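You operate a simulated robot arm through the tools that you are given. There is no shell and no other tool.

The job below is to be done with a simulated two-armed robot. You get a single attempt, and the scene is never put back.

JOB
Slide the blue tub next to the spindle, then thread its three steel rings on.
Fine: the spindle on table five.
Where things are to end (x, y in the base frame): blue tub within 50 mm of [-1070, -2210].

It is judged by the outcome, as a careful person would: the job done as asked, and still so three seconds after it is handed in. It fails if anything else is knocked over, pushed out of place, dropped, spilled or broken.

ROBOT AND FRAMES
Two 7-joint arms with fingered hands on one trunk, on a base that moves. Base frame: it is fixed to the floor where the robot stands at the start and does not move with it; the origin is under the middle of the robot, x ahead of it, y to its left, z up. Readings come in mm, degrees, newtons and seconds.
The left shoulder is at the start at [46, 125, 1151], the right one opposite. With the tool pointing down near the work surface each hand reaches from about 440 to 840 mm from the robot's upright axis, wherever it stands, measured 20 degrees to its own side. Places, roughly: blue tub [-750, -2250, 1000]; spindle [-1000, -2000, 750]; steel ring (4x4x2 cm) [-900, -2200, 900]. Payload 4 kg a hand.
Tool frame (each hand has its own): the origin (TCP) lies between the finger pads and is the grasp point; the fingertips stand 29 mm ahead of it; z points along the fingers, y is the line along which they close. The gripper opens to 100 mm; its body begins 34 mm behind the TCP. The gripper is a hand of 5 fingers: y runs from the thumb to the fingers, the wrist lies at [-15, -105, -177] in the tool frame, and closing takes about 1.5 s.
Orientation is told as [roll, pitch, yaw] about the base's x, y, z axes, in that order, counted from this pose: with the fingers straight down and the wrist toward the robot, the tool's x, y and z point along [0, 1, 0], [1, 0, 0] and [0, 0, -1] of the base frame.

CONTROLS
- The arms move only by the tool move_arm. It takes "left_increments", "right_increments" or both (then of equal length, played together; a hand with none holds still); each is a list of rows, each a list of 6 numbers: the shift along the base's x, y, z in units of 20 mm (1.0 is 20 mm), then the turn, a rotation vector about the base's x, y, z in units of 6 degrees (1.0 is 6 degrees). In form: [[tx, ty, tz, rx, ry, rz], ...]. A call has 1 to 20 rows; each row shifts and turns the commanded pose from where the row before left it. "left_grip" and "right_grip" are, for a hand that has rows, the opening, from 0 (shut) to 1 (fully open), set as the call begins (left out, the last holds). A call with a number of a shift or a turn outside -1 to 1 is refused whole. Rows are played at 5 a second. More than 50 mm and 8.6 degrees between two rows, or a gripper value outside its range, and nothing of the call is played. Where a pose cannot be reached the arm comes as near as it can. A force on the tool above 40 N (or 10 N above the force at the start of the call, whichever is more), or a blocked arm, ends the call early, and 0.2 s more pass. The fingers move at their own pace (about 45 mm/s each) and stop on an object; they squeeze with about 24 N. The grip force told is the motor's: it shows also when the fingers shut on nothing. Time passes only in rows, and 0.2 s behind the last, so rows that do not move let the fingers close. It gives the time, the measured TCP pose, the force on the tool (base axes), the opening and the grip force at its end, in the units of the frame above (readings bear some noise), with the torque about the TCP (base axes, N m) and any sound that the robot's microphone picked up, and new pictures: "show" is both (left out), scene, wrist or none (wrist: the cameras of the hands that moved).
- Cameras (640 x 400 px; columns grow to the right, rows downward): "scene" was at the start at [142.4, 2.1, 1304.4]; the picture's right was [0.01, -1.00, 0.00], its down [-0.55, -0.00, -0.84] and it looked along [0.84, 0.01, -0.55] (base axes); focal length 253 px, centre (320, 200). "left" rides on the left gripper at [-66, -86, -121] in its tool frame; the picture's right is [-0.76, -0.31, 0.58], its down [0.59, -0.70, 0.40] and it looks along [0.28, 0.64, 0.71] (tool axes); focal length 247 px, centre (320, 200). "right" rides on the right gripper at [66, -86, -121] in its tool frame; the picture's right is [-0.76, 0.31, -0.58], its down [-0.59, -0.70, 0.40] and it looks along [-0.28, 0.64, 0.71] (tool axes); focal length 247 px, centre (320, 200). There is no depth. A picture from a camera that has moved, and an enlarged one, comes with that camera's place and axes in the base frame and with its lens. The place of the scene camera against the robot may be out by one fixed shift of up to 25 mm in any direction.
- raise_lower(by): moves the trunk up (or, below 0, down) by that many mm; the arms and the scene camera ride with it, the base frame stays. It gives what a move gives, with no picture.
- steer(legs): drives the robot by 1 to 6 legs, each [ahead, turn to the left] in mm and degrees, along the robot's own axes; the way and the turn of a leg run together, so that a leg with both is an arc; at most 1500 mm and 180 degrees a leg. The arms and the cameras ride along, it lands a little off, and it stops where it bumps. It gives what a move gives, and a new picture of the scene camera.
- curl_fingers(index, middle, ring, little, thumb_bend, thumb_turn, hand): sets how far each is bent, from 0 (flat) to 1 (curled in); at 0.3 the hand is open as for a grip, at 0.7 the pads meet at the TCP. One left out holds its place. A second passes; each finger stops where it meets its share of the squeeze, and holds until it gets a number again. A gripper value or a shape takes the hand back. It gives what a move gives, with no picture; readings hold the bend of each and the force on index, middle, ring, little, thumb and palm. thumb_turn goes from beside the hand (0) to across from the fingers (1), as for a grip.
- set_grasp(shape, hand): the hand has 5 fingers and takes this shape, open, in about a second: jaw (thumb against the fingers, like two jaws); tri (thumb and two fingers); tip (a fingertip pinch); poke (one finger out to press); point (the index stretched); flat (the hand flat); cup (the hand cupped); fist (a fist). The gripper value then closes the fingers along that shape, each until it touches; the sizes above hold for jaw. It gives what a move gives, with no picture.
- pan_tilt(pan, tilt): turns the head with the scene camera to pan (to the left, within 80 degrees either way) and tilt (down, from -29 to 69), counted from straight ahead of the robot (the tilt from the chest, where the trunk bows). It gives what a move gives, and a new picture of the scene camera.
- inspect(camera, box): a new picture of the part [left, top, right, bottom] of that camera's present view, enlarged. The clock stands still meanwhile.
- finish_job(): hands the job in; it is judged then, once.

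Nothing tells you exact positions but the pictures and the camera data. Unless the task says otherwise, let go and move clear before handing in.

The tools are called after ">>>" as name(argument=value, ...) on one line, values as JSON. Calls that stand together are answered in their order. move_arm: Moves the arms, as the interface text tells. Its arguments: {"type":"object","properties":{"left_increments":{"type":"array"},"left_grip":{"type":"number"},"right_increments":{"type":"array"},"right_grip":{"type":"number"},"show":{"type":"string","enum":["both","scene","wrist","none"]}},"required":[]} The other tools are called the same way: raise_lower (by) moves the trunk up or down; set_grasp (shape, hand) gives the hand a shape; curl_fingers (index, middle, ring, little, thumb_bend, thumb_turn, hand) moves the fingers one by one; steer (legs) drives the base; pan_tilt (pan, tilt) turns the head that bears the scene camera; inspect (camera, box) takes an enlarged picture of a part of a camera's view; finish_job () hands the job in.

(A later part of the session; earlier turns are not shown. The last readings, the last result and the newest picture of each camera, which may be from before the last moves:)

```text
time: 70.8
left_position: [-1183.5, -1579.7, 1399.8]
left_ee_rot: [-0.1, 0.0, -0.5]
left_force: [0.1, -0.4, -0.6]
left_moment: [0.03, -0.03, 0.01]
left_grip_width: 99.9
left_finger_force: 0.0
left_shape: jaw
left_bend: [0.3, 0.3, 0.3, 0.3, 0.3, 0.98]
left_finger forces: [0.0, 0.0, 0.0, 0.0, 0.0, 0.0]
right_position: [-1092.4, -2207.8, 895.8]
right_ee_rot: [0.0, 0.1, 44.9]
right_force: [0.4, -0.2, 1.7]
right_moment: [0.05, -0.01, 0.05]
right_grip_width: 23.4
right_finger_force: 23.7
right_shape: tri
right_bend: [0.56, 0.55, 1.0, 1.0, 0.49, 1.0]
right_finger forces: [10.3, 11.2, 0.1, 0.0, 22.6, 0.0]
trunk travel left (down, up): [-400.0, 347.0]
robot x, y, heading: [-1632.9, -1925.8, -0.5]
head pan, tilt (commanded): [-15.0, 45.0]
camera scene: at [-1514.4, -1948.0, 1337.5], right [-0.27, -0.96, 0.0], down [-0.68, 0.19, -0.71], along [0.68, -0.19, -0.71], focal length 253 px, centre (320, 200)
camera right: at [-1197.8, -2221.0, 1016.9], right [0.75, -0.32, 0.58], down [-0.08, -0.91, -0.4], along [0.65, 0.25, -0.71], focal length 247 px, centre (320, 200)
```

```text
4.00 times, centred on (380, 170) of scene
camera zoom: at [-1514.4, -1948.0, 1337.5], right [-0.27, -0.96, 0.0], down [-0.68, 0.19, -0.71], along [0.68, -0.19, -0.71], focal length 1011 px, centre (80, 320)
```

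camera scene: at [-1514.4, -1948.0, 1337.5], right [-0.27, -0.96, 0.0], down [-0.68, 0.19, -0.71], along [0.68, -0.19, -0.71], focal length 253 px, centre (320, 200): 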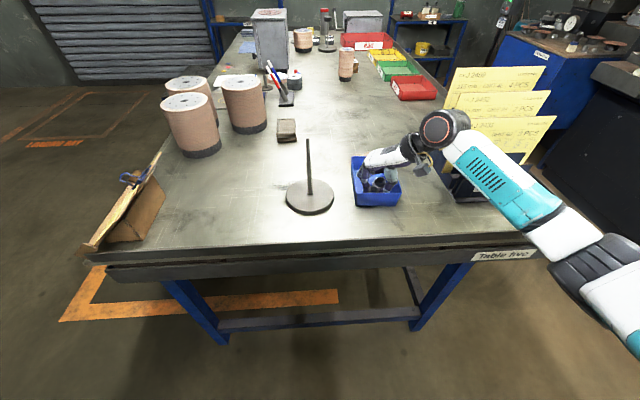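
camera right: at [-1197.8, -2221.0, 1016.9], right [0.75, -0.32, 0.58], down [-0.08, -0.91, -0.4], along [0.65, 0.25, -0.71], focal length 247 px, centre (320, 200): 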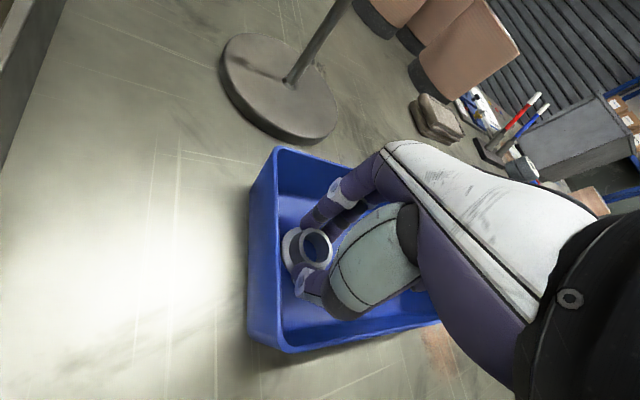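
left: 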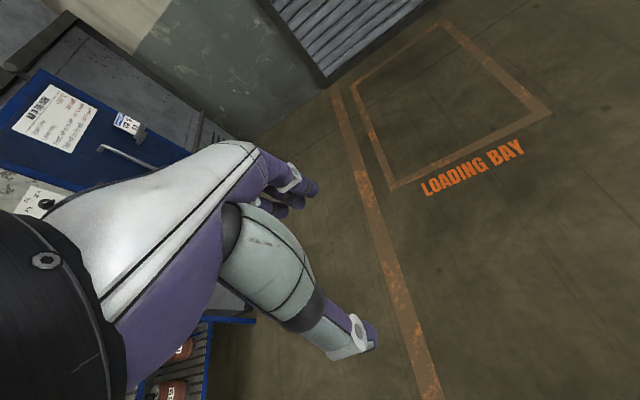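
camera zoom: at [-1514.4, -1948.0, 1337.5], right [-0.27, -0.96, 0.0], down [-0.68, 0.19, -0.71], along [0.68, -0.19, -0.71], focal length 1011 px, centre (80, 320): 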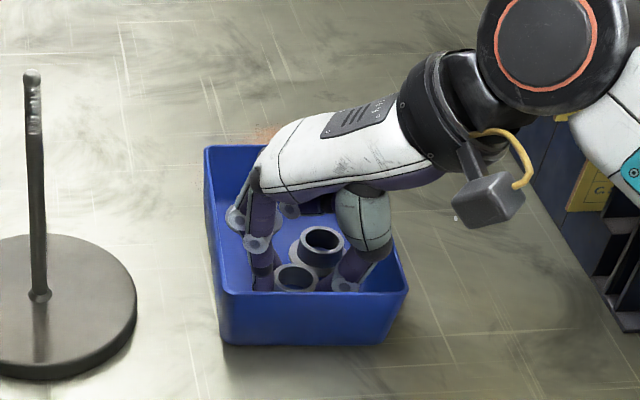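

The fingers stopped on the collar at 23 mm with full grip force. I lift the ring out gently and check it is held.

>>> move_arm(right_increments=[[0, 0, 0.3, 0, 0, 0], [0, 0, 0.6, 0, 0, 0], [0, 0, 1, 0, 0, 0], [0, 0, 1, 0, 0, 0], [0, 0, 1, 0, 0, 0], [0, 0, 1, 0, 0, 0], [0, 0, 1, 0, 0, 0], [0, 0, 1, 0, 0, 0], [0, 0, 1, 0, 0, 0], [0, 0, 1, 0, 0, 0], [0, 0, 1, 0, 0, 0]], show="both")

>>> inspect(camera="right", box=[200, 160, 380, 340])

>>> inspect(camera="scene", box=[330, 60, 430, 220])

```text
time: 73.2
left_position: [-1181.1, -1579.9, 1399.2]
left_ee_rot: [0.0, 0.0, -0.6]
left_force: [-0.2, 0.0, 0.3]
left_moment: [0.03, -0.03, -0.02]
left_grip_width: 100.0
left_finger_force: 0.2
left_shape: jaw
left_bend: [0.3, 0.3, 0.3, 0.3, 0.3, 0.98]
left_finger forces: [0.1, 0.1, 0.0, 0.1, 0.0, 0.0]
right_position: [-1091.6, -2207.7, 1093.5]
right_ee_rot: [-0.1, 0.1, 44.9]
right_force: [-0.4, 0.5, 0.5]
right_moment: [-0.04, 0.0, -0.03]
right_grip_width: 23.2
right_finger_force: 24.7
right_shape: tri
right_bend: [0.56, 0.55, 1.0, 1.0, 0.48, 1.0]
right_finger forces: [10.6, 10.8, 0.0, 0.0, 22.2, 0.1]
trunk travel left (down, up): [-400.0, 347.0]
robot x, y, heading: [-1636.0, -1927.2, -0.7]
head pan, tilt (commanded): [-15.0, 45.0]
camera scene: at [-1514.3, -1948.0, 1337.5], right [-0.27, -0.96, 0.0], down [-0.68, 0.19, -0.71], along [0.68, -0.19, -0.71], focal length 253 px, centre (320, 200)
camera right: at [-1197.7, -2221.2, 1214.9], right [0.75, -0.32, 0.58], down [-0.08, -0.91, -0.4], along [0.65, 0.25, -0.71], focal length 247 px, centre (320, 200)
```

scene: 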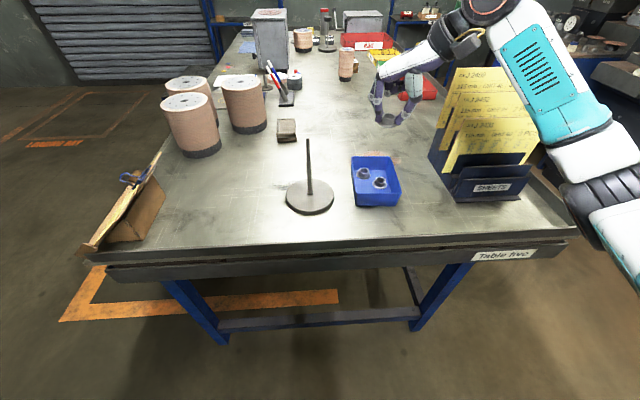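
right: 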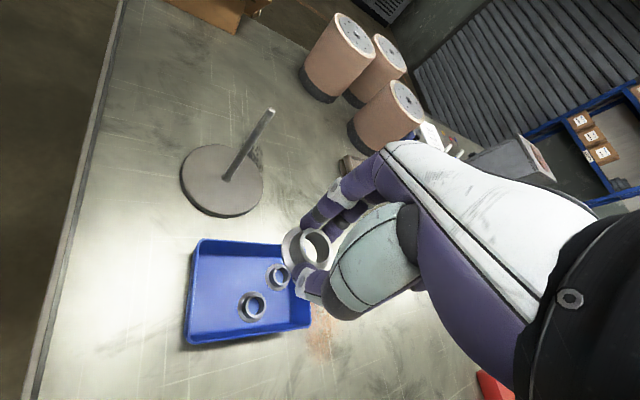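

```text
2.22 times, centred on (290, 250) of right
camera zoom: at [-1197.7, -2221.2, 1214.9], right [0.75, -0.32, 0.58], down [-0.08, -0.91, -0.4], along [0.65, 0.25, -0.71], focal length 549 px, centre (387, 89)
```

zoom: 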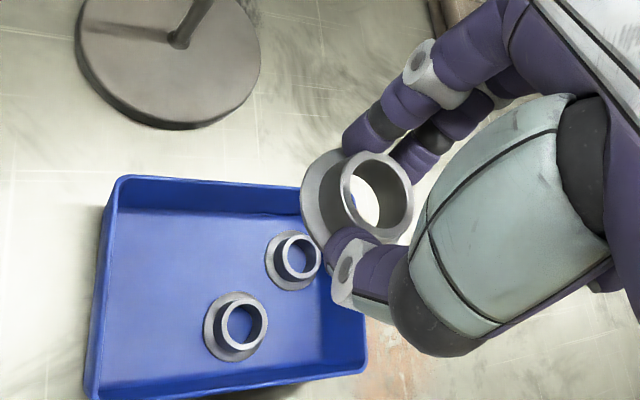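

```text
2.50 times, centred on (380, 140) of scene
camera zoom: at [-1514.3, -1948.0, 1337.5], right [-0.27, -0.96, 0.0], down [-0.68, 0.19, -0.71], along [0.68, -0.19, -0.71], focal length 632 px, centre (170, 350)
```

zoom: 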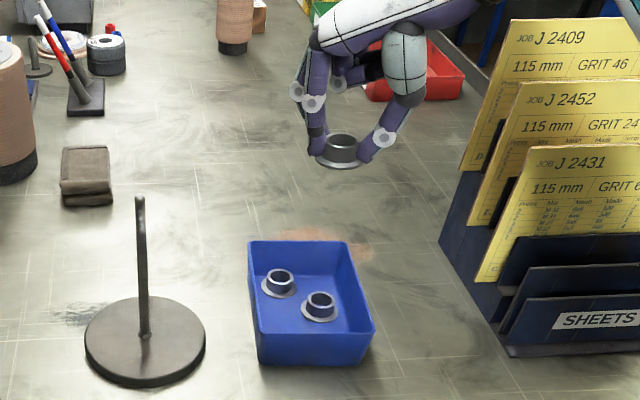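

The ring is held level and centred within about 2 mm of the TCP. I carry it over the spindle axis at a height where the rod tip stays visible to the wrist camera.

>>> move_arm(right_increments=[[0.2, 0.9, 0.3, 0, 0, 0], [0.2, 0.9, 0.3, 0, 0, 0], [0.2, 0.9, 0.3, 0, 0, 0], [0.2, 0.9, 0.3, 0, 0, 0], [0.2, 0.9, 0.2, 0, 0, 0], [0.2, 0.9, 0, 0, 0, 0], [0.2, 0.9, 0, 0, 0, 0], [0.2, 0.9, 0, 0, 0, 0], [0.2, 0.88, 0, 0, 0, 0]], show="both")

>>> inspect(camera="right", box=[220, 180, 360, 320])

>>> inspect(camera="scene", box=[270, 60, 400, 220])

```text
time: 75.2
left_position: [-1181.5, -1578.7, 1399.8]
left_ee_rot: [0.0, 0.0, -0.4]
left_force: [-0.1, 0.8, 0.4]
left_moment: [-0.01, 0.0, -0.01]
left_grip_width: 100.2
left_finger_force: 0.0
left_shape: jaw
left_bend: [0.3, 0.3, 0.3, 0.3, 0.3, 0.98]
left_finger forces: [0.0, 0.1, 0.0, 0.1, 0.0, 0.1]
right_position: [-1055.5, -2045.5, 1121.7]
right_ee_rot: [-0.1, 0.1, 45.0]
right_force: [-0.2, 0.4, 0.1]
right_moment: [-0.01, 0.0, -0.02]
right_grip_width: 23.0
right_finger_force: 24.6
right_shape: tri
right_bend: [0.56, 0.55, 1.0, 1.0, 0.48, 1.0]
right_finger forces: [10.6, 10.8, 0.0, 0.1, 22.2, 0.0]
trunk travel left (down, up): [-400.0, 347.0]
robot x, y, heading: [-1636.7, -1927.2, -0.4]
head pan, tilt (commanded): [-15.0, 45.0]
camera scene: at [-1514.1, -1947.5, 1337.4], right [-0.27, -0.96, 0.0], down [-0.68, 0.19, -0.71], along [0.68, -0.19, -0.71], focal length 253 px, centre (320, 200)
camera right: at [-1160.9, -2058.6, 1243.0], right [0.75, -0.32, 0.58], down [-0.08, -0.91, -0.4], along [0.65, 0.25, -0.71], focal length 247 px, centre (320, 200)
```

scene: 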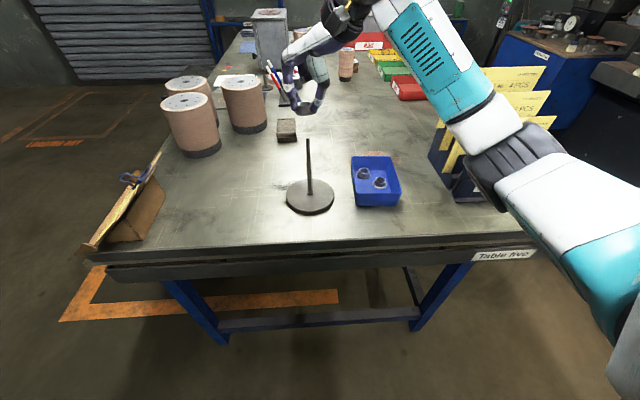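
right: 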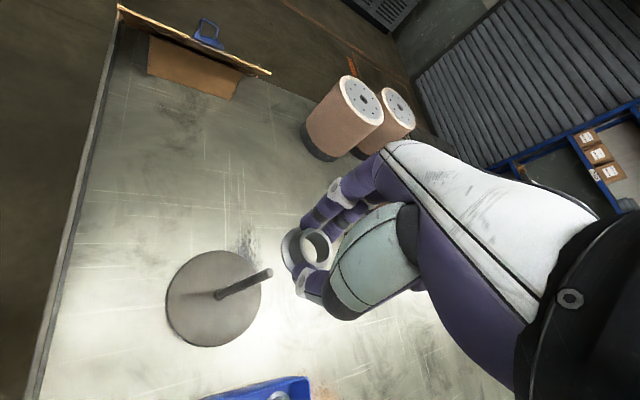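

```text
2.86 times, centred on (290, 250) of right
camera zoom: at [-1160.9, -2058.6, 1243.0], right [0.75, -0.32, 0.58], down [-0.08, -0.91, -0.4], along [0.65, 0.25, -0.71], focal length 706 px, centre (406, 57)
```

zoom: 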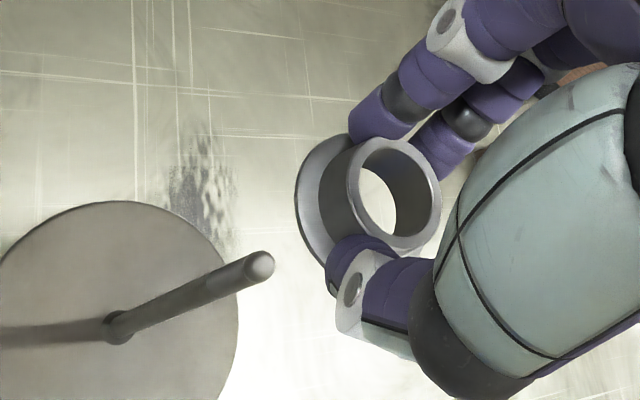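

```text
2.50 times, centred on (335, 140) of scene
camera zoom: at [-1514.1, -1947.5, 1337.4], right [-0.27, -0.96, 0.0], down [-0.68, 0.19, -0.71], along [0.68, -0.19, -0.71], focal length 632 px, centre (282, 350)
```

zoom: 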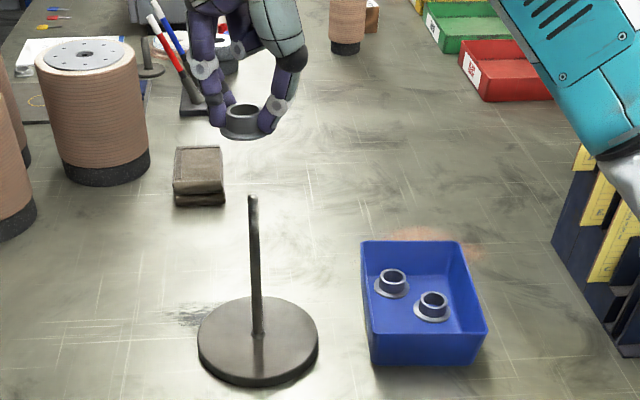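

The wrist view shows the rod tip about 2 mm toward -y from directly beneath the ring. I correct by [-0.5, -2.1] mm, lower until the ring is just above the tip and check again.

>>> move_arm(right_increments=[[-0.025, -0.105, -0.5, 0, 0, 0], [0, 0, -0.7, 0, 0, 0], [0, 0, -0.7, 0, 0, 0]], show="both")

>>> inspect(camera="right", box=[240, 200, 350, 300])

>>> inspect(camera="scene", box=[280, 90, 344, 150])

```text
time: 76.0
left_position: [-1181.6, -1580.8, 1399.9]
left_ee_rot: [0.1, 0.1, -0.4]
left_force: [1.3, 0.1, -0.2]
left_moment: [-0.01, 0.01, -0.01]
left_grip_width: 99.5
left_finger_force: 0.0
left_shape: jaw
left_bend: [0.3, 0.3, 0.3, 0.3, 0.3, 0.98]
left_finger forces: [0.0, 0.0, 0.0, 0.0, 0.0, 0.0]
right_position: [-1056.7, -2049.0, 1084.4]
right_ee_rot: [0.1, -0.1, 45.0]
right_force: [0.3, 0.2, 0.3]
right_moment: [0.0, -0.01, 0.02]
right_grip_width: 23.2
right_finger_force: 23.8
right_shape: tri
right_bend: [0.56, 0.55, 1.0, 1.0, 0.48, 1.0]
right_finger forces: [10.6, 10.8, 0.0, 0.0, 22.2, 0.0]
trunk travel left (down, up): [-400.0, 347.0]
robot x, y, heading: [-1637.5, -1930.0, -0.6]
head pan, tilt (commanded): [-15.0, 45.0]
camera scene: at [-1514.1, -1948.1, 1337.4], right [-0.27, -0.96, 0.0], down [-0.68, 0.19, -0.71], along [0.68, -0.19, -0.71], focal length 253 px, centre (320, 200)
camera right: at [-1162.0, -2061.3, 1204.6], right [0.75, -0.32, 0.58], down [-0.08, -0.91, -0.4], along [0.65, 0.25, -0.71], focal length 247 px, centre (320, 200)
```

scene: 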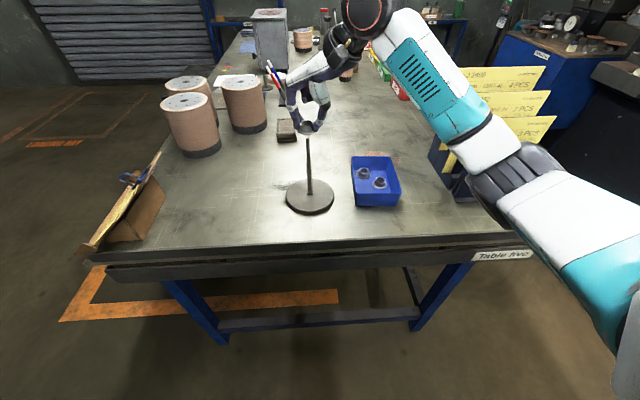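
right: 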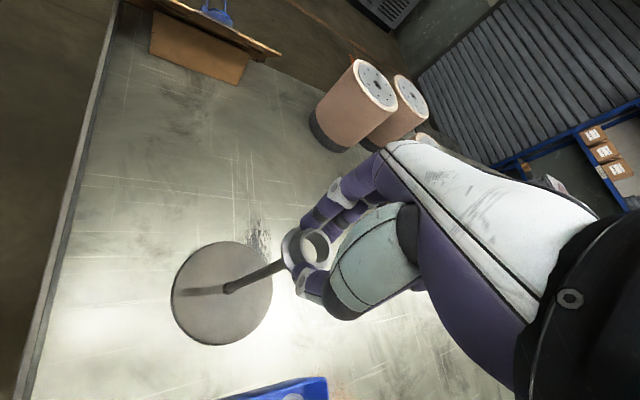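

```text
4.00 times, centred on (295, 250) of right
camera zoom: at [-1162.0, -2061.3, 1204.6], right [0.75, -0.32, 0.58], down [-0.08, -0.91, -0.4], along [0.65, 0.25, -0.71], focal length 988 px, centre (420, 0)
```

zoom: 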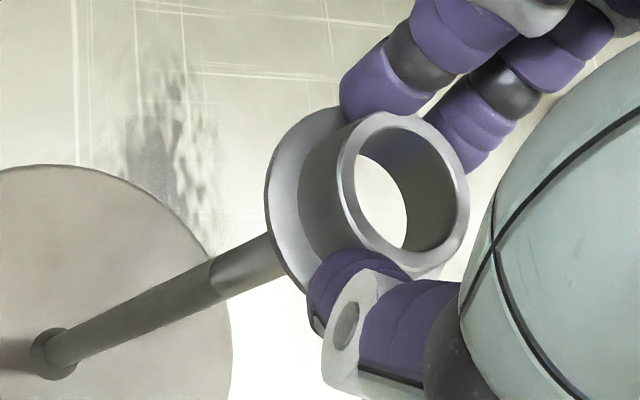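

```text
6.67 times, centred on (312, 120) of scene
camera zoom: at [-1514.1, -1948.1, 1337.4], right [-0.27, -0.96, 0.0], down [-0.68, 0.19, -0.71], along [0.68, -0.19, -0.71], focal length 1685 px, centre (373, 733)
```

zoom: 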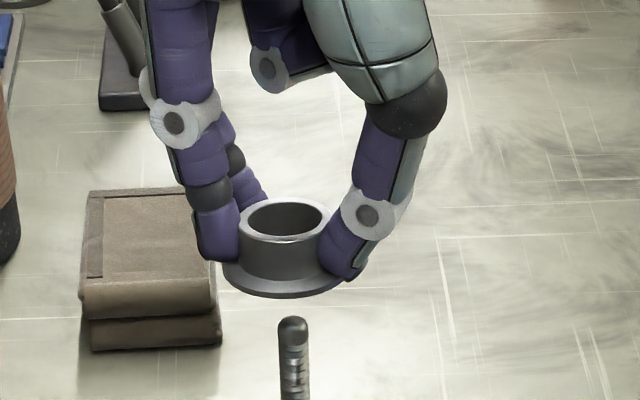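

Both views agree that the rod is still about 1.7 mm toward -y of the ring's axis. I correct that and lower the ring over the tip slowly, watching the force.

>>> move_arm(right_increments=[[0.025, -0.085, 0, 0, 0, 0], [0, 0, -0.4, 0, 0, 0], [0, 0, -0.4, 0, 0, 0], [0, 0, -0.4, 0, 0, 0]], show="both")

>>> inspect(camera="right", box=[240, 200, 350, 300])

>>> inspect(camera="scene", box=[280, 100, 344, 160])

```text
time: 77.0
left_position: [-1180.5, -1579.6, 1400.3]
left_ee_rot: [0.1, 0.0, -0.5]
left_force: [-0.8, -0.4, -0.9]
left_moment: [-0.02, 0.03, 0.03]
left_grip_width: 99.8
left_finger_force: 0.0
left_shape: jaw
left_bend: [0.3, 0.3, 0.3, 0.3, 0.3, 0.98]
left_finger forces: [0.0, 0.0, 0.0, 0.0, 0.1, 0.1]
right_position: [-1055.2, -2050.1, 1059.6]
right_ee_rot: [0.0, 0.1, 45.0]
right_force: [-0.7, 0.3, 0.9]
right_moment: [0.01, 0.0, 0.0]
right_grip_width: 23.4
right_finger_force: 23.6
right_shape: tri
right_bend: [0.56, 0.55, 1.0, 1.0, 0.48, 1.0]
right_finger forces: [10.6, 10.7, 0.0, 0.0, 22.2, 0.0]
trunk travel left (down, up): [-400.0, 347.0]
robot x, y, heading: [-1633.9, -1924.9, -0.4]
head pan, tilt (commanded): [-15.0, 45.0]
camera scene: at [-1514.2, -1948.1, 1337.4], right [-0.27, -0.96, 0.0], down [-0.68, 0.19, -0.71], along [0.68, -0.19, -0.71], focal length 253 px, centre (320, 200)
camera right: at [-1161.7, -2063.1, 1179.9], right [0.75, -0.32, 0.58], down [-0.08, -0.91, -0.4], along [0.65, 0.25, -0.71], focal length 247 px, centre (320, 200)
```

scene: 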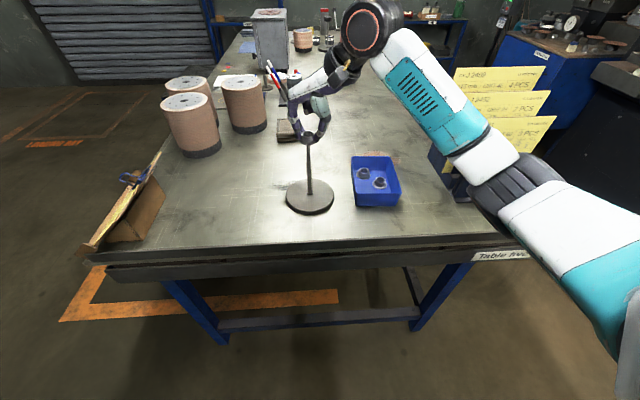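
right: 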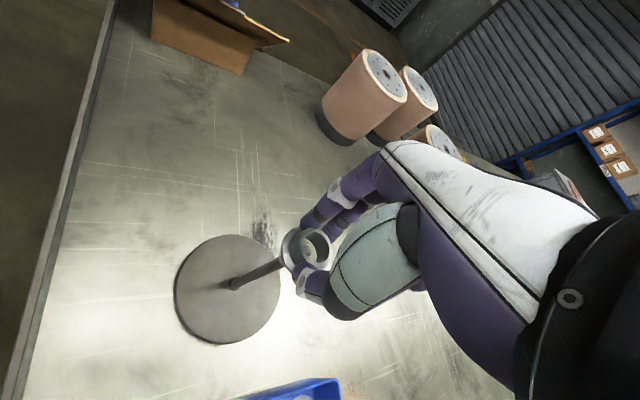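

```text
4.00 times, centred on (295, 250) of right
camera zoom: at [-1161.7, -2063.1, 1179.9], right [0.75, -0.32, 0.58], down [-0.08, -0.91, -0.4], along [0.65, 0.25, -0.71], focal length 988 px, centre (420, 0)
```

zoom: 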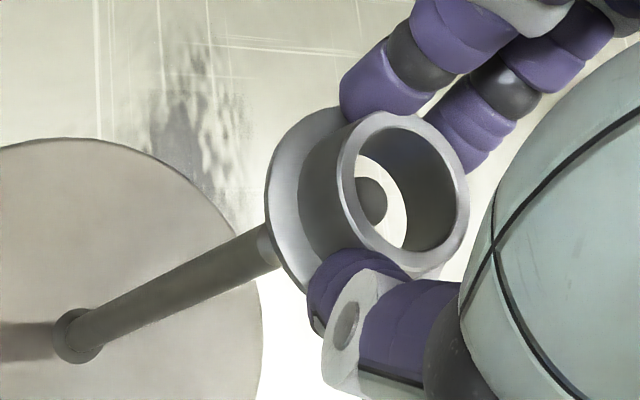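

```text
6.67 times, centred on (312, 130) of scene
camera zoom: at [-1514.2, -1948.1, 1337.4], right [-0.27, -0.96, 0.0], down [-0.68, 0.19, -0.71], along [0.68, -0.19, -0.71], focal length 1685 px, centre (373, 667)
```

zoom: 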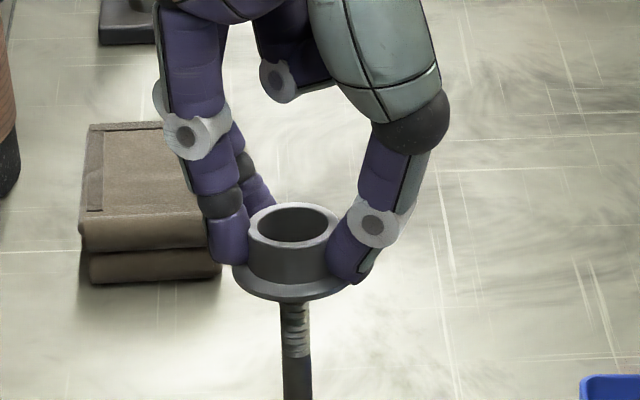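

The rod tip is inside the ring's hole, centred, with no contact force. I lower further along the rod.

>>> move_arm(right_increments=[[0, 0.02, -0.4, 0, 0, 0], [0, 0.02, -0.4, 0, 0, 0], [0, 0, -0.4, 0, 0, 0], [0, 0, -0.4, 0, 0, 0], [0, 0, -0.4, 0, 0, 0]], show="both")

>>> inspect(camera="right", box=[240, 180, 390, 300])

>>> inspect(camera="scene", box=[280, 110, 344, 170])

```text
time: 78.2
left_position: [-1181.5, -1580.3, 1400.7]
left_ee_rot: [-0.1, 0.0, -0.5]
left_force: [0.6, -0.1, 0.9]
left_moment: [-0.05, -0.01, 0.02]
left_grip_width: 99.7
left_finger_force: 0.0
left_shape: jaw
left_bend: [0.3, 0.3, 0.3, 0.3, 0.3, 0.98]
left_finger forces: [0.0, 0.1, 0.1, 0.0, 0.1, 0.1]
right_position: [-1055.9, -2049.9, 1020.0]
right_ee_rot: [0.0, 0.0, 45.0]
right_force: [-0.4, 0.0, -0.1]
right_moment: [-0.02, -0.04, 0.0]
right_grip_width: 23.1
right_finger_force: 23.7
right_shape: tri
right_bend: [0.56, 0.55, 1.0, 1.0, 0.48, 1.0]
right_finger forces: [10.6, 10.8, 0.0, 0.0, 22.1, 0.1]
trunk travel left (down, up): [-400.0, 347.0]
robot x, y, heading: [-1636.9, -1925.0, -0.4]
head pan, tilt (commanded): [-15.0, 45.0]
camera scene: at [-1514.2, -1948.1, 1337.4], right [-0.27, -0.96, 0.0], down [-0.68, 0.19, -0.71], along [0.68, -0.19, -0.71], focal length 253 px, centre (320, 200)
camera right: at [-1161.6, -2062.8, 1140.0], right [0.75, -0.32, 0.58], down [-0.08, -0.91, -0.4], along [0.65, 0.25, -0.71], focal length 247 px, centre (320, 200)
```

scene: 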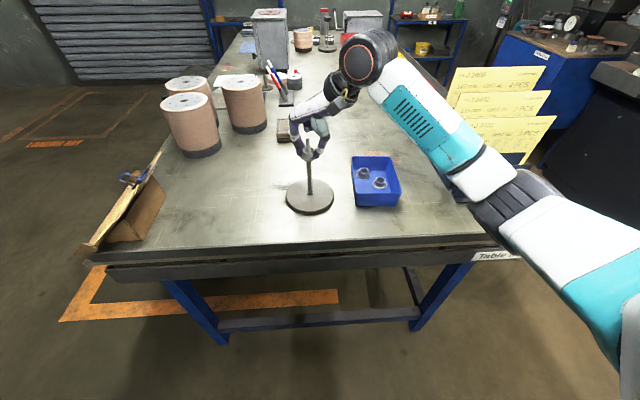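
right: 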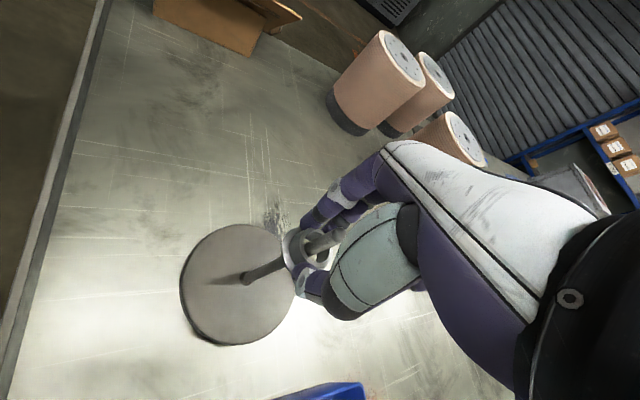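

```text
3.33 times, centred on (315, 240) of right
camera zoom: at [-1161.6, -2062.8, 1140.0], right [0.75, -0.32, 0.58], down [-0.08, -0.91, -0.4], along [0.65, 0.25, -0.71], focal length 823 px, centre (337, 67)
```

zoom: 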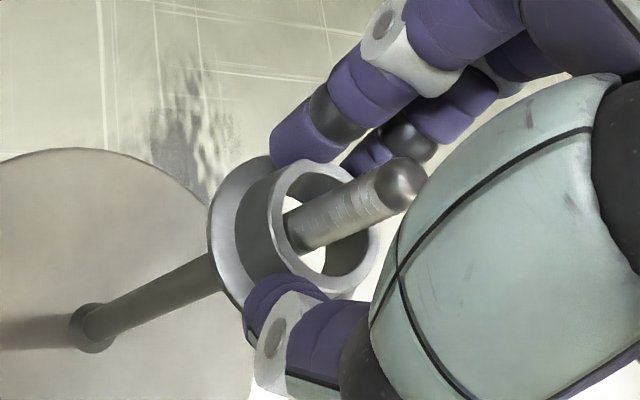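

```text
6.67 times, centred on (312, 140) of scene
camera zoom: at [-1514.2, -1948.1, 1337.4], right [-0.27, -0.96, 0.0], down [-0.68, 0.19, -0.71], along [0.68, -0.19, -0.71], focal length 1685 px, centre (373, 600)
```

zoom: 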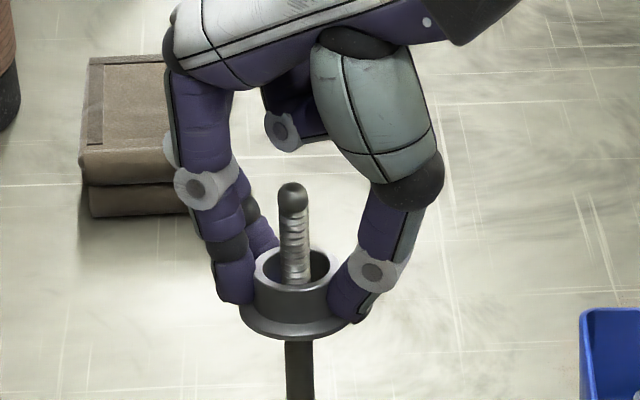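

The ring is well threaded with the rod passing freely through it. I lower 10 mm more and open the hand to let it slide down.

>>> move_arm(right_increments=[[0, 0, -0.5, 0, 0, 0]], show="none")

>>> move_arm(right_increments=[[0, 0, 0, 0, 0, 0], [0, 0, 0, 0, 0, 0], [0, 0, 0, 0, 0, 0], [0, 0, 0, 0, 0, 0], [0, 0, 0, 0, 0, 0], [0, 0, 0, 0, 0, 0]], right_grip=0.6, show="both")

>>> inspect(camera="scene", box=[260, 110, 420, 220])

```text
time: 78.6
left_position: [-1180.2, -1579.5, 1400.2]
left_ee_rot: [0.1, 0.0, -0.5]
left_force: [0.6, -0.5, -0.2]
left_moment: [-0.02, 0.03, 0.01]
left_grip_width: 99.7
left_finger_force: 0.0
left_shape: jaw
left_bend: [0.3, 0.3, 0.3, 0.3, 0.3, 0.98]
left_finger forces: [0.0, 0.0, 0.0, 0.0, 0.0, 0.0]
right_position: [-1054.3, -2049.4, 1009.7]
right_ee_rot: [0.0, 0.1, 45.1]
right_force: [-0.6, -0.5, 0.0]
right_moment: [-0.01, 0.01, 0.02]
right_grip_width: 23.3
right_finger_force: 23.9
right_shape: tri
right_bend: [0.56, 0.55, 1.0, 1.0, 0.48, 1.0]
right_finger forces: [10.6, 10.9, 0.1, 0.0, 22.1, 0.0]
trunk travel left (down, up): [-400.0, 347.0]
robot x, y, heading: [-1635.1, -1928.2, -0.5]
head pan, tilt (commanded): [-15.0, 45.0]
```

```text
time: 80.0
left_position: [-1181.4, -1580.3, 1399.9]
left_ee_rot: [-0.1, 0.0, -0.4]
left_force: [-0.2, -0.6, 0.6]
left_moment: [0.02, -0.03, -0.04]
left_grip_width: 99.8
left_finger_force: 0.1
left_shape: jaw
left_bend: [0.3, 0.3, 0.3, 0.3, 0.3, 0.98]
left_finger forces: [0.0, 0.1, 0.0, 0.1, 0.0, 0.0]
right_position: [-1055.4, -2048.6, 1008.7]
right_ee_rot: [0.1, 0.1, 45.0]
right_force: [0.7, 0.3, 0.4]
right_moment: [-0.01, 0.02, 0.01]
right_grip_width: 59.7
right_finger_force: 0.2
right_shape: tri
right_bend: [0.39, 0.39, 0.99, 0.99, 0.31, 1.0]
right_finger forces: [0.0, 0.0, 0.0, 0.0, 0.0, 0.0]
trunk travel left (down, up): [-400.0, 347.0]
robot x, y, heading: [-1634.9, -1925.7, -0.6]
head pan, tilt (commanded): [-15.0, 45.0]
camera scene: at [-1514.2, -1948.0, 1337.4], right [-0.27, -0.96, 0.0], down [-0.68, 0.19, -0.71], along [0.68, -0.19, -0.71], focal length 253 px, centre (320, 200)
camera right: at [-1161.4, -2062.4, 1130.1], right [0.75, -0.32, 0.58], down [-0.08, -0.91, -0.4], along [0.65, 0.25, -0.71], focal length 247 px, centre (320, 200)
```

scene: 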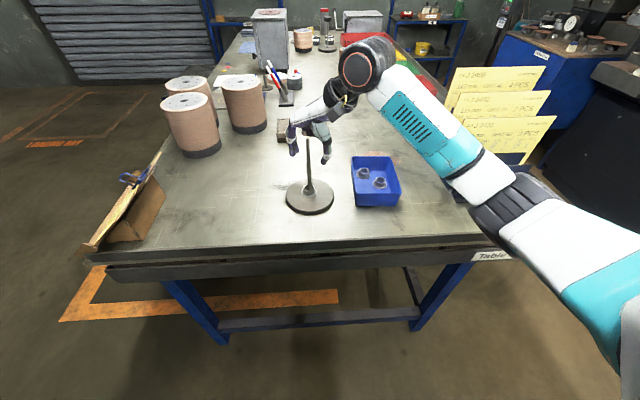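
right: 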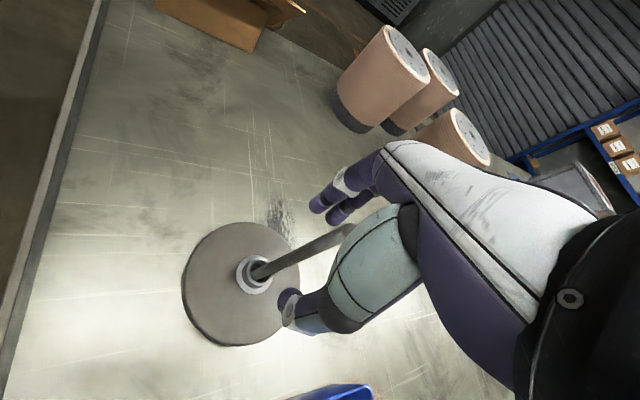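

```text
3.64 times, centred on (340, 165) of scene
camera zoom: at [-1514.2, -1948.0, 1337.4], right [-0.27, -0.96, 0.0], down [-0.68, 0.19, -0.71], along [0.68, -0.19, -0.71], focal length 919 px, centre (247, 327)
```

zoom: 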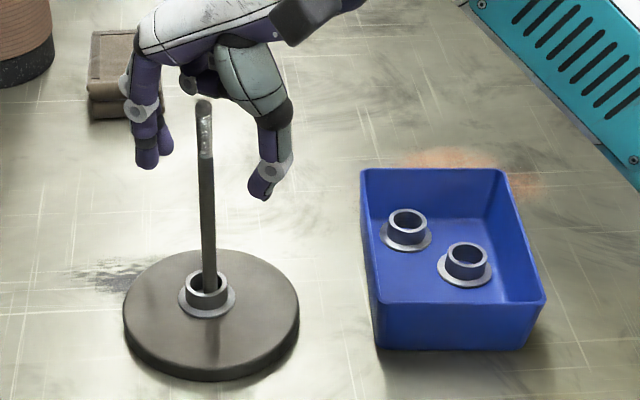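

The first ring is seated on the spindle. I rise straight up off the rod, then move over ring B with yaw +25° and a 40 mm opening.

>>> move_arm(right_increments=[[0, 0, 1, 0, 0, 0], [0, 0, 1, 0, 0, 0], [0, 0, 1, 0, 0, 0], [0, 0, 1, 0, 0, 0], [0, 0, 1, 0, 0, 0], [0, -0.94, 0, 0, 0, -0.33], [0, -0.94, 0, 0, 0, -0.33], [0, -0.94, 0, 0, 0, -0.33], [0, -0.94, 0, 0, 0, -0.33], [0, -0.94, 0, 0, 0, -0.33], [0, -0.94, -0.5, 0, 0, -0.33], [0, -0.94, -0.5, 0, 0, -0.33], [-0.02, -0.94, -1, 0, 0, -0.33], [-0.02, -0.94, -1, 0, 0, -0.33], [-0.02, -0.94, -1, 0, 0, -0.33]], right_grip=0.6, show="both")

>>> inspect(camera="right", box=[190, 150, 350, 310])

```text
time: 83.2
left_position: [-1180.8, -1580.1, 1399.9]
left_ee_rot: [0.0, 0.0, -0.5]
left_force: [0.9, 0.4, -0.3]
left_moment: [-0.01, -0.02, 0.04]
left_grip_width: 99.7
left_finger_force: 0.0
left_shape: jaw
left_bend: [0.3, 0.3, 0.3, 0.3, 0.3, 0.98]
left_finger forces: [0.1, 0.1, 0.0, 0.1, 0.1, 0.0]
right_position: [-1056.2, -2238.2, 1028.3]
right_ee_rot: [0.0, 0.0, 25.2]
right_force: [0.3, 0.5, 0.5]
right_moment: [0.01, 0.02, 0.02]
right_grip_width: 59.7
right_finger_force: 0.0
right_shape: tri
right_bend: [0.39, 0.39, 0.99, 0.99, 0.3, 1.0]
right_finger forces: [0.0, 0.0, 0.1, 0.0, 0.1, 0.1]
trunk travel left (down, up): [-400.0, 347.0]
robot x, y, heading: [-1634.4, -1925.0, -0.6]
head pan, tilt (commanded): [-15.0, 45.0]
camera scene: at [-1514.3, -1948.6, 1337.4], right [-0.27, -0.96, 0.0], down [-0.68, 0.19, -0.71], along [0.68, -0.19, -0.71], focal length 253 px, centre (320, 200)
camera right: at [-1160.6, -2214.2, 1150.0], right [0.6, -0.55, 0.58], down [-0.39, -0.83, -0.4], along [0.7, 0.02, -0.71], focal length 247 px, centre (320, 200)
```

scene: 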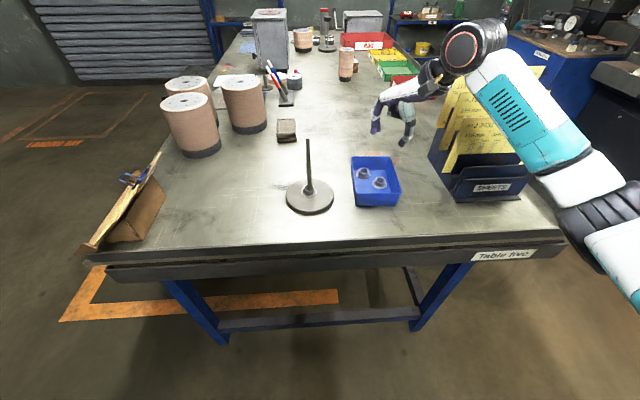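
right: 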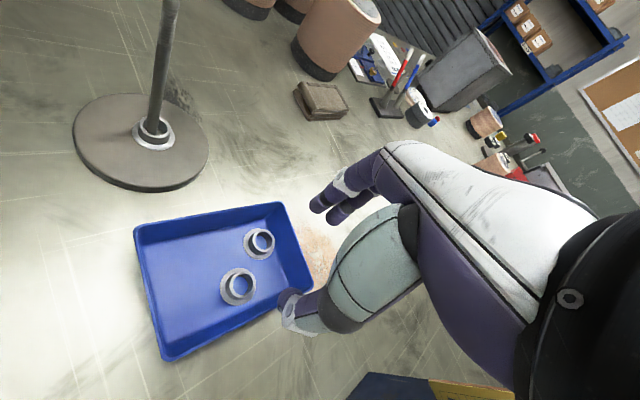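

```text
2.50 times, centred on (270, 230) of right
camera zoom: at [-1160.6, -2214.2, 1150.0], right [0.6, -0.55, 0.58], down [-0.39, -0.83, -0.4], along [0.7, 0.02, -0.71], focal length 617 px, centre (445, 125)
```

zoom: 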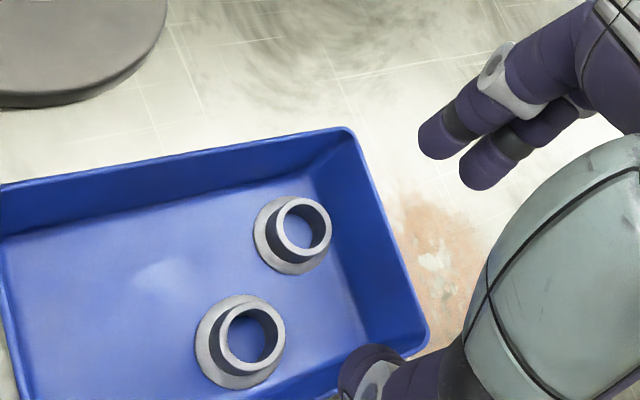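

Ring B is at about [-1061, -2239] from this view. I narrow the opening to 40 mm, shift slightly so the thumb clears the right wall, and descend partway.

>>> move_arm(right_increments=[[-0.06, 0.06, -1, 0, 0, 0], [0, 0, -1, 0, 0, 0], [0, 0, -1, 0, 0, 0], [0, 0, -0.9, 0, 0, 0]], right_grip=0.4, show="both")

>>> inspect(camera="right", box=[220, 160, 380, 320])

>>> inspect(camera="scene", box=[330, 120, 430, 220])

```text
time: 84.2
left_position: [-1181.3, -1580.6, 1399.1]
left_ee_rot: [0.0, 0.1, -0.5]
left_force: [0.1, 0.0, 0.5]
left_moment: [0.01, -0.03, -0.03]
left_grip_width: 99.7
left_finger_force: 0.1
left_shape: jaw
left_bend: [0.3, 0.3, 0.3, 0.3, 0.3, 0.98]
left_finger forces: [0.0, 0.0, 0.1, 0.0, 0.0, 0.0]
right_position: [-1057.5, -2235.2, 950.9]
right_ee_rot: [0.0, 0.0, 25.2]
right_force: [-0.1, -1.0, -0.7]
right_moment: [0.0, 0.0, 0.01]
right_grip_width: 40.4
right_finger_force: 0.1
right_shape: tri
right_bend: [0.44, 0.47, 0.99, 0.99, 0.41, 1.0]
right_finger forces: [0.1, 0.0, 0.0, 0.0, 0.0, 0.0]
trunk travel left (down, up): [-400.0, 347.0]
robot x, y, heading: [-1634.1, -1925.7, -0.4]
head pan, tilt (commanded): [-15.0, 45.0]
camera scene: at [-1514.2, -1948.1, 1337.4], right [-0.27, -0.96, 0.0], down [-0.68, 0.19, -0.71], along [0.68, -0.19, -0.71], focal length 253 px, centre (320, 200)
camera right: at [-1162.1, -2212.0, 1072.4], right [0.6, -0.55, 0.58], down [-0.39, -0.83, -0.4], along [0.7, 0.02, -0.71], focal length 247 px, centre (320, 200)
```

scene: 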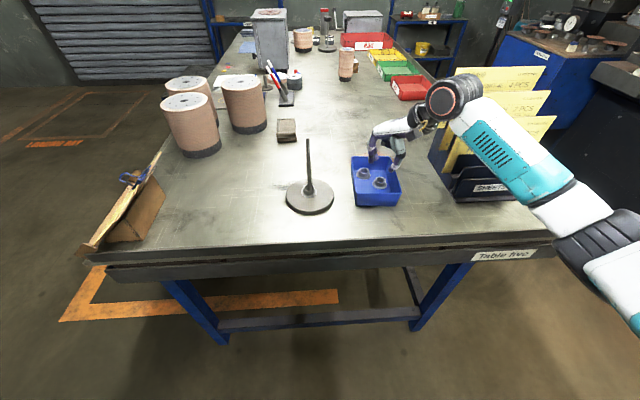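
right: 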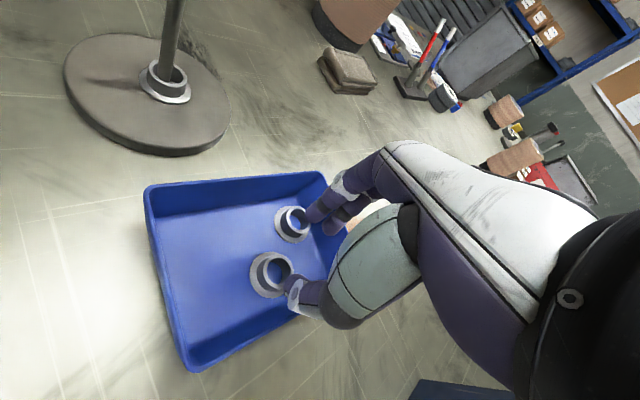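

```text
2.50 times, centred on (300, 240) of right
camera zoom: at [-1162.1, -2212.0, 1072.4], right [0.6, -0.55, 0.58], down [-0.39, -0.83, -0.4], along [0.7, 0.02, -0.71], focal length 617 px, centre (370, 100)
```

zoom: 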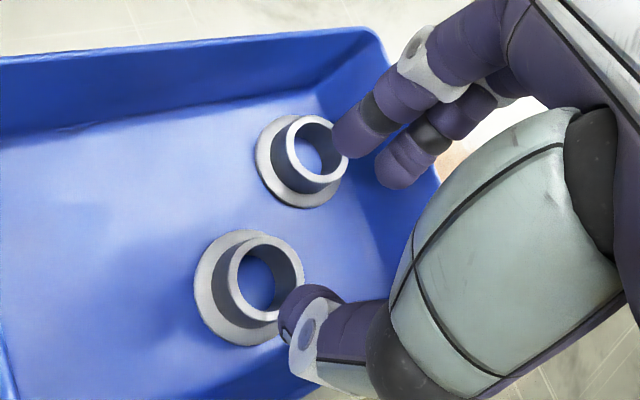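

```text
4.00 times, centred on (380, 170) of scene
camera zoom: at [-1514.2, -1948.1, 1337.4], right [-0.27, -0.96, 0.0], down [-0.68, 0.19, -0.71], along [0.68, -0.19, -0.71], focal length 1011 px, centre (80, 320)
```

zoom: 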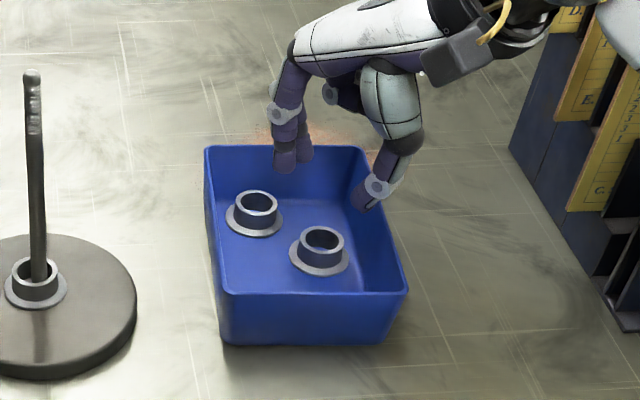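

Alignment is within 2 mm of what I want; I correct it and descend to the collar.

>>> move_arm(right_increments=[[0.047, -0.1, -0.5, 0, 0, 0], [0, 0, -0.8, 0, 0, 0], [0, 0, -0.8, 0, 0, 0], [0, 0, -0.5, 0, 0, 0]], right_grip=0.4, show="both")

>>> inspect(camera="right", box=[220, 160, 380, 320])

>>> inspect(camera="scene", box=[330, 120, 430, 220])

```text
time: 85.2
left_position: [-1180.4, -1580.5, 1400.2]
left_ee_rot: [0.0, 0.0, -0.4]
left_force: [0.2, -0.2, 0.2]
left_moment: [-0.01, 0.02, 0.0]
left_grip_width: 99.7
left_finger_force: 0.1
left_shape: jaw
left_bend: [0.3, 0.3, 0.3, 0.3, 0.3, 0.98]
left_finger forces: [0.1, 0.1, 0.0, 0.0, 0.0, 0.0]
right_position: [-1056.8, -2238.3, 899.5]
right_ee_rot: [0.1, 0.0, 25.2]
right_force: [0.1, -0.2, 0.3]
right_moment: [0.0, 0.02, -0.02]
right_grip_width: 39.8
right_finger_force: 0.1
right_shape: tri
right_bend: [0.44, 0.47, 0.99, 0.99, 0.41, 1.0]
right_finger forces: [0.0, 0.0, 0.1, 0.0, 0.3, 0.0]
trunk travel left (down, up): [-400.0, 347.0]
robot x, y, heading: [-1637.4, -1924.3, -0.6]
head pan, tilt (commanded): [-15.0, 45.0]
camera scene: at [-1514.3, -1948.1, 1337.4], right [-0.27, -0.96, 0.0], down [-0.68, 0.19, -0.71], along [0.68, -0.19, -0.71], focal length 253 px, centre (320, 200)
camera right: at [-1162.0, -2214.5, 1020.1], right [0.6, -0.55, 0.58], down [-0.39, -0.83, -0.4], along [0.7, 0.02, -0.71], focal length 247 px, centre (320, 200)
```

scene: 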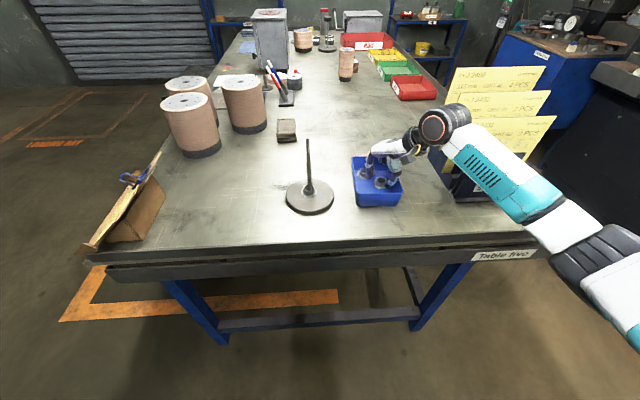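
right: 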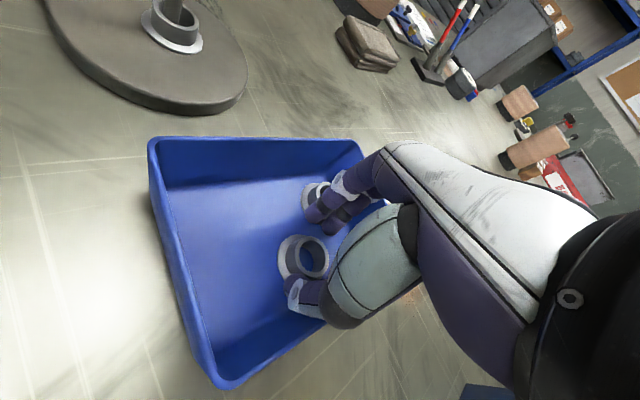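

```text
2.50 times, centred on (300, 240) of right
camera zoom: at [-1162.0, -2214.5, 1020.1], right [0.6, -0.55, 0.58], down [-0.39, -0.83, -0.4], along [0.7, 0.02, -0.71], focal length 617 px, centre (370, 100)
```

zoom: 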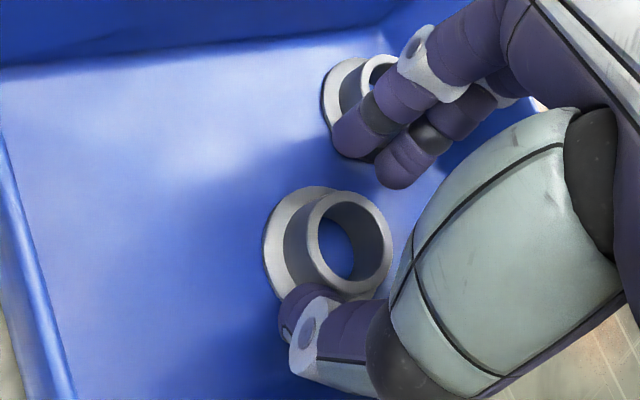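

```text
4.00 times, centred on (380, 170) of scene
camera zoom: at [-1514.3, -1948.1, 1337.4], right [-0.27, -0.96, 0.0], down [-0.68, 0.19, -0.71], along [0.68, -0.19, -0.71], focal length 1011 px, centre (80, 320)
```

zoom: 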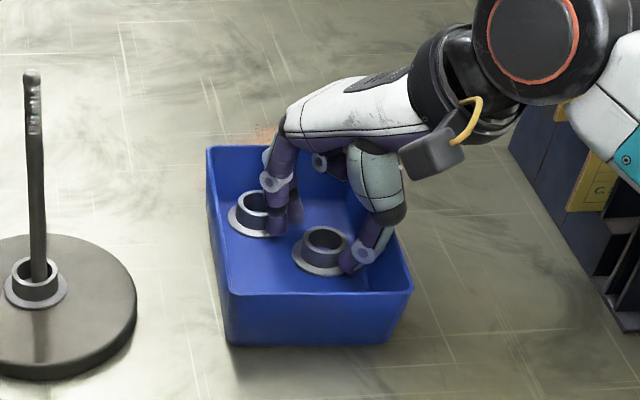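

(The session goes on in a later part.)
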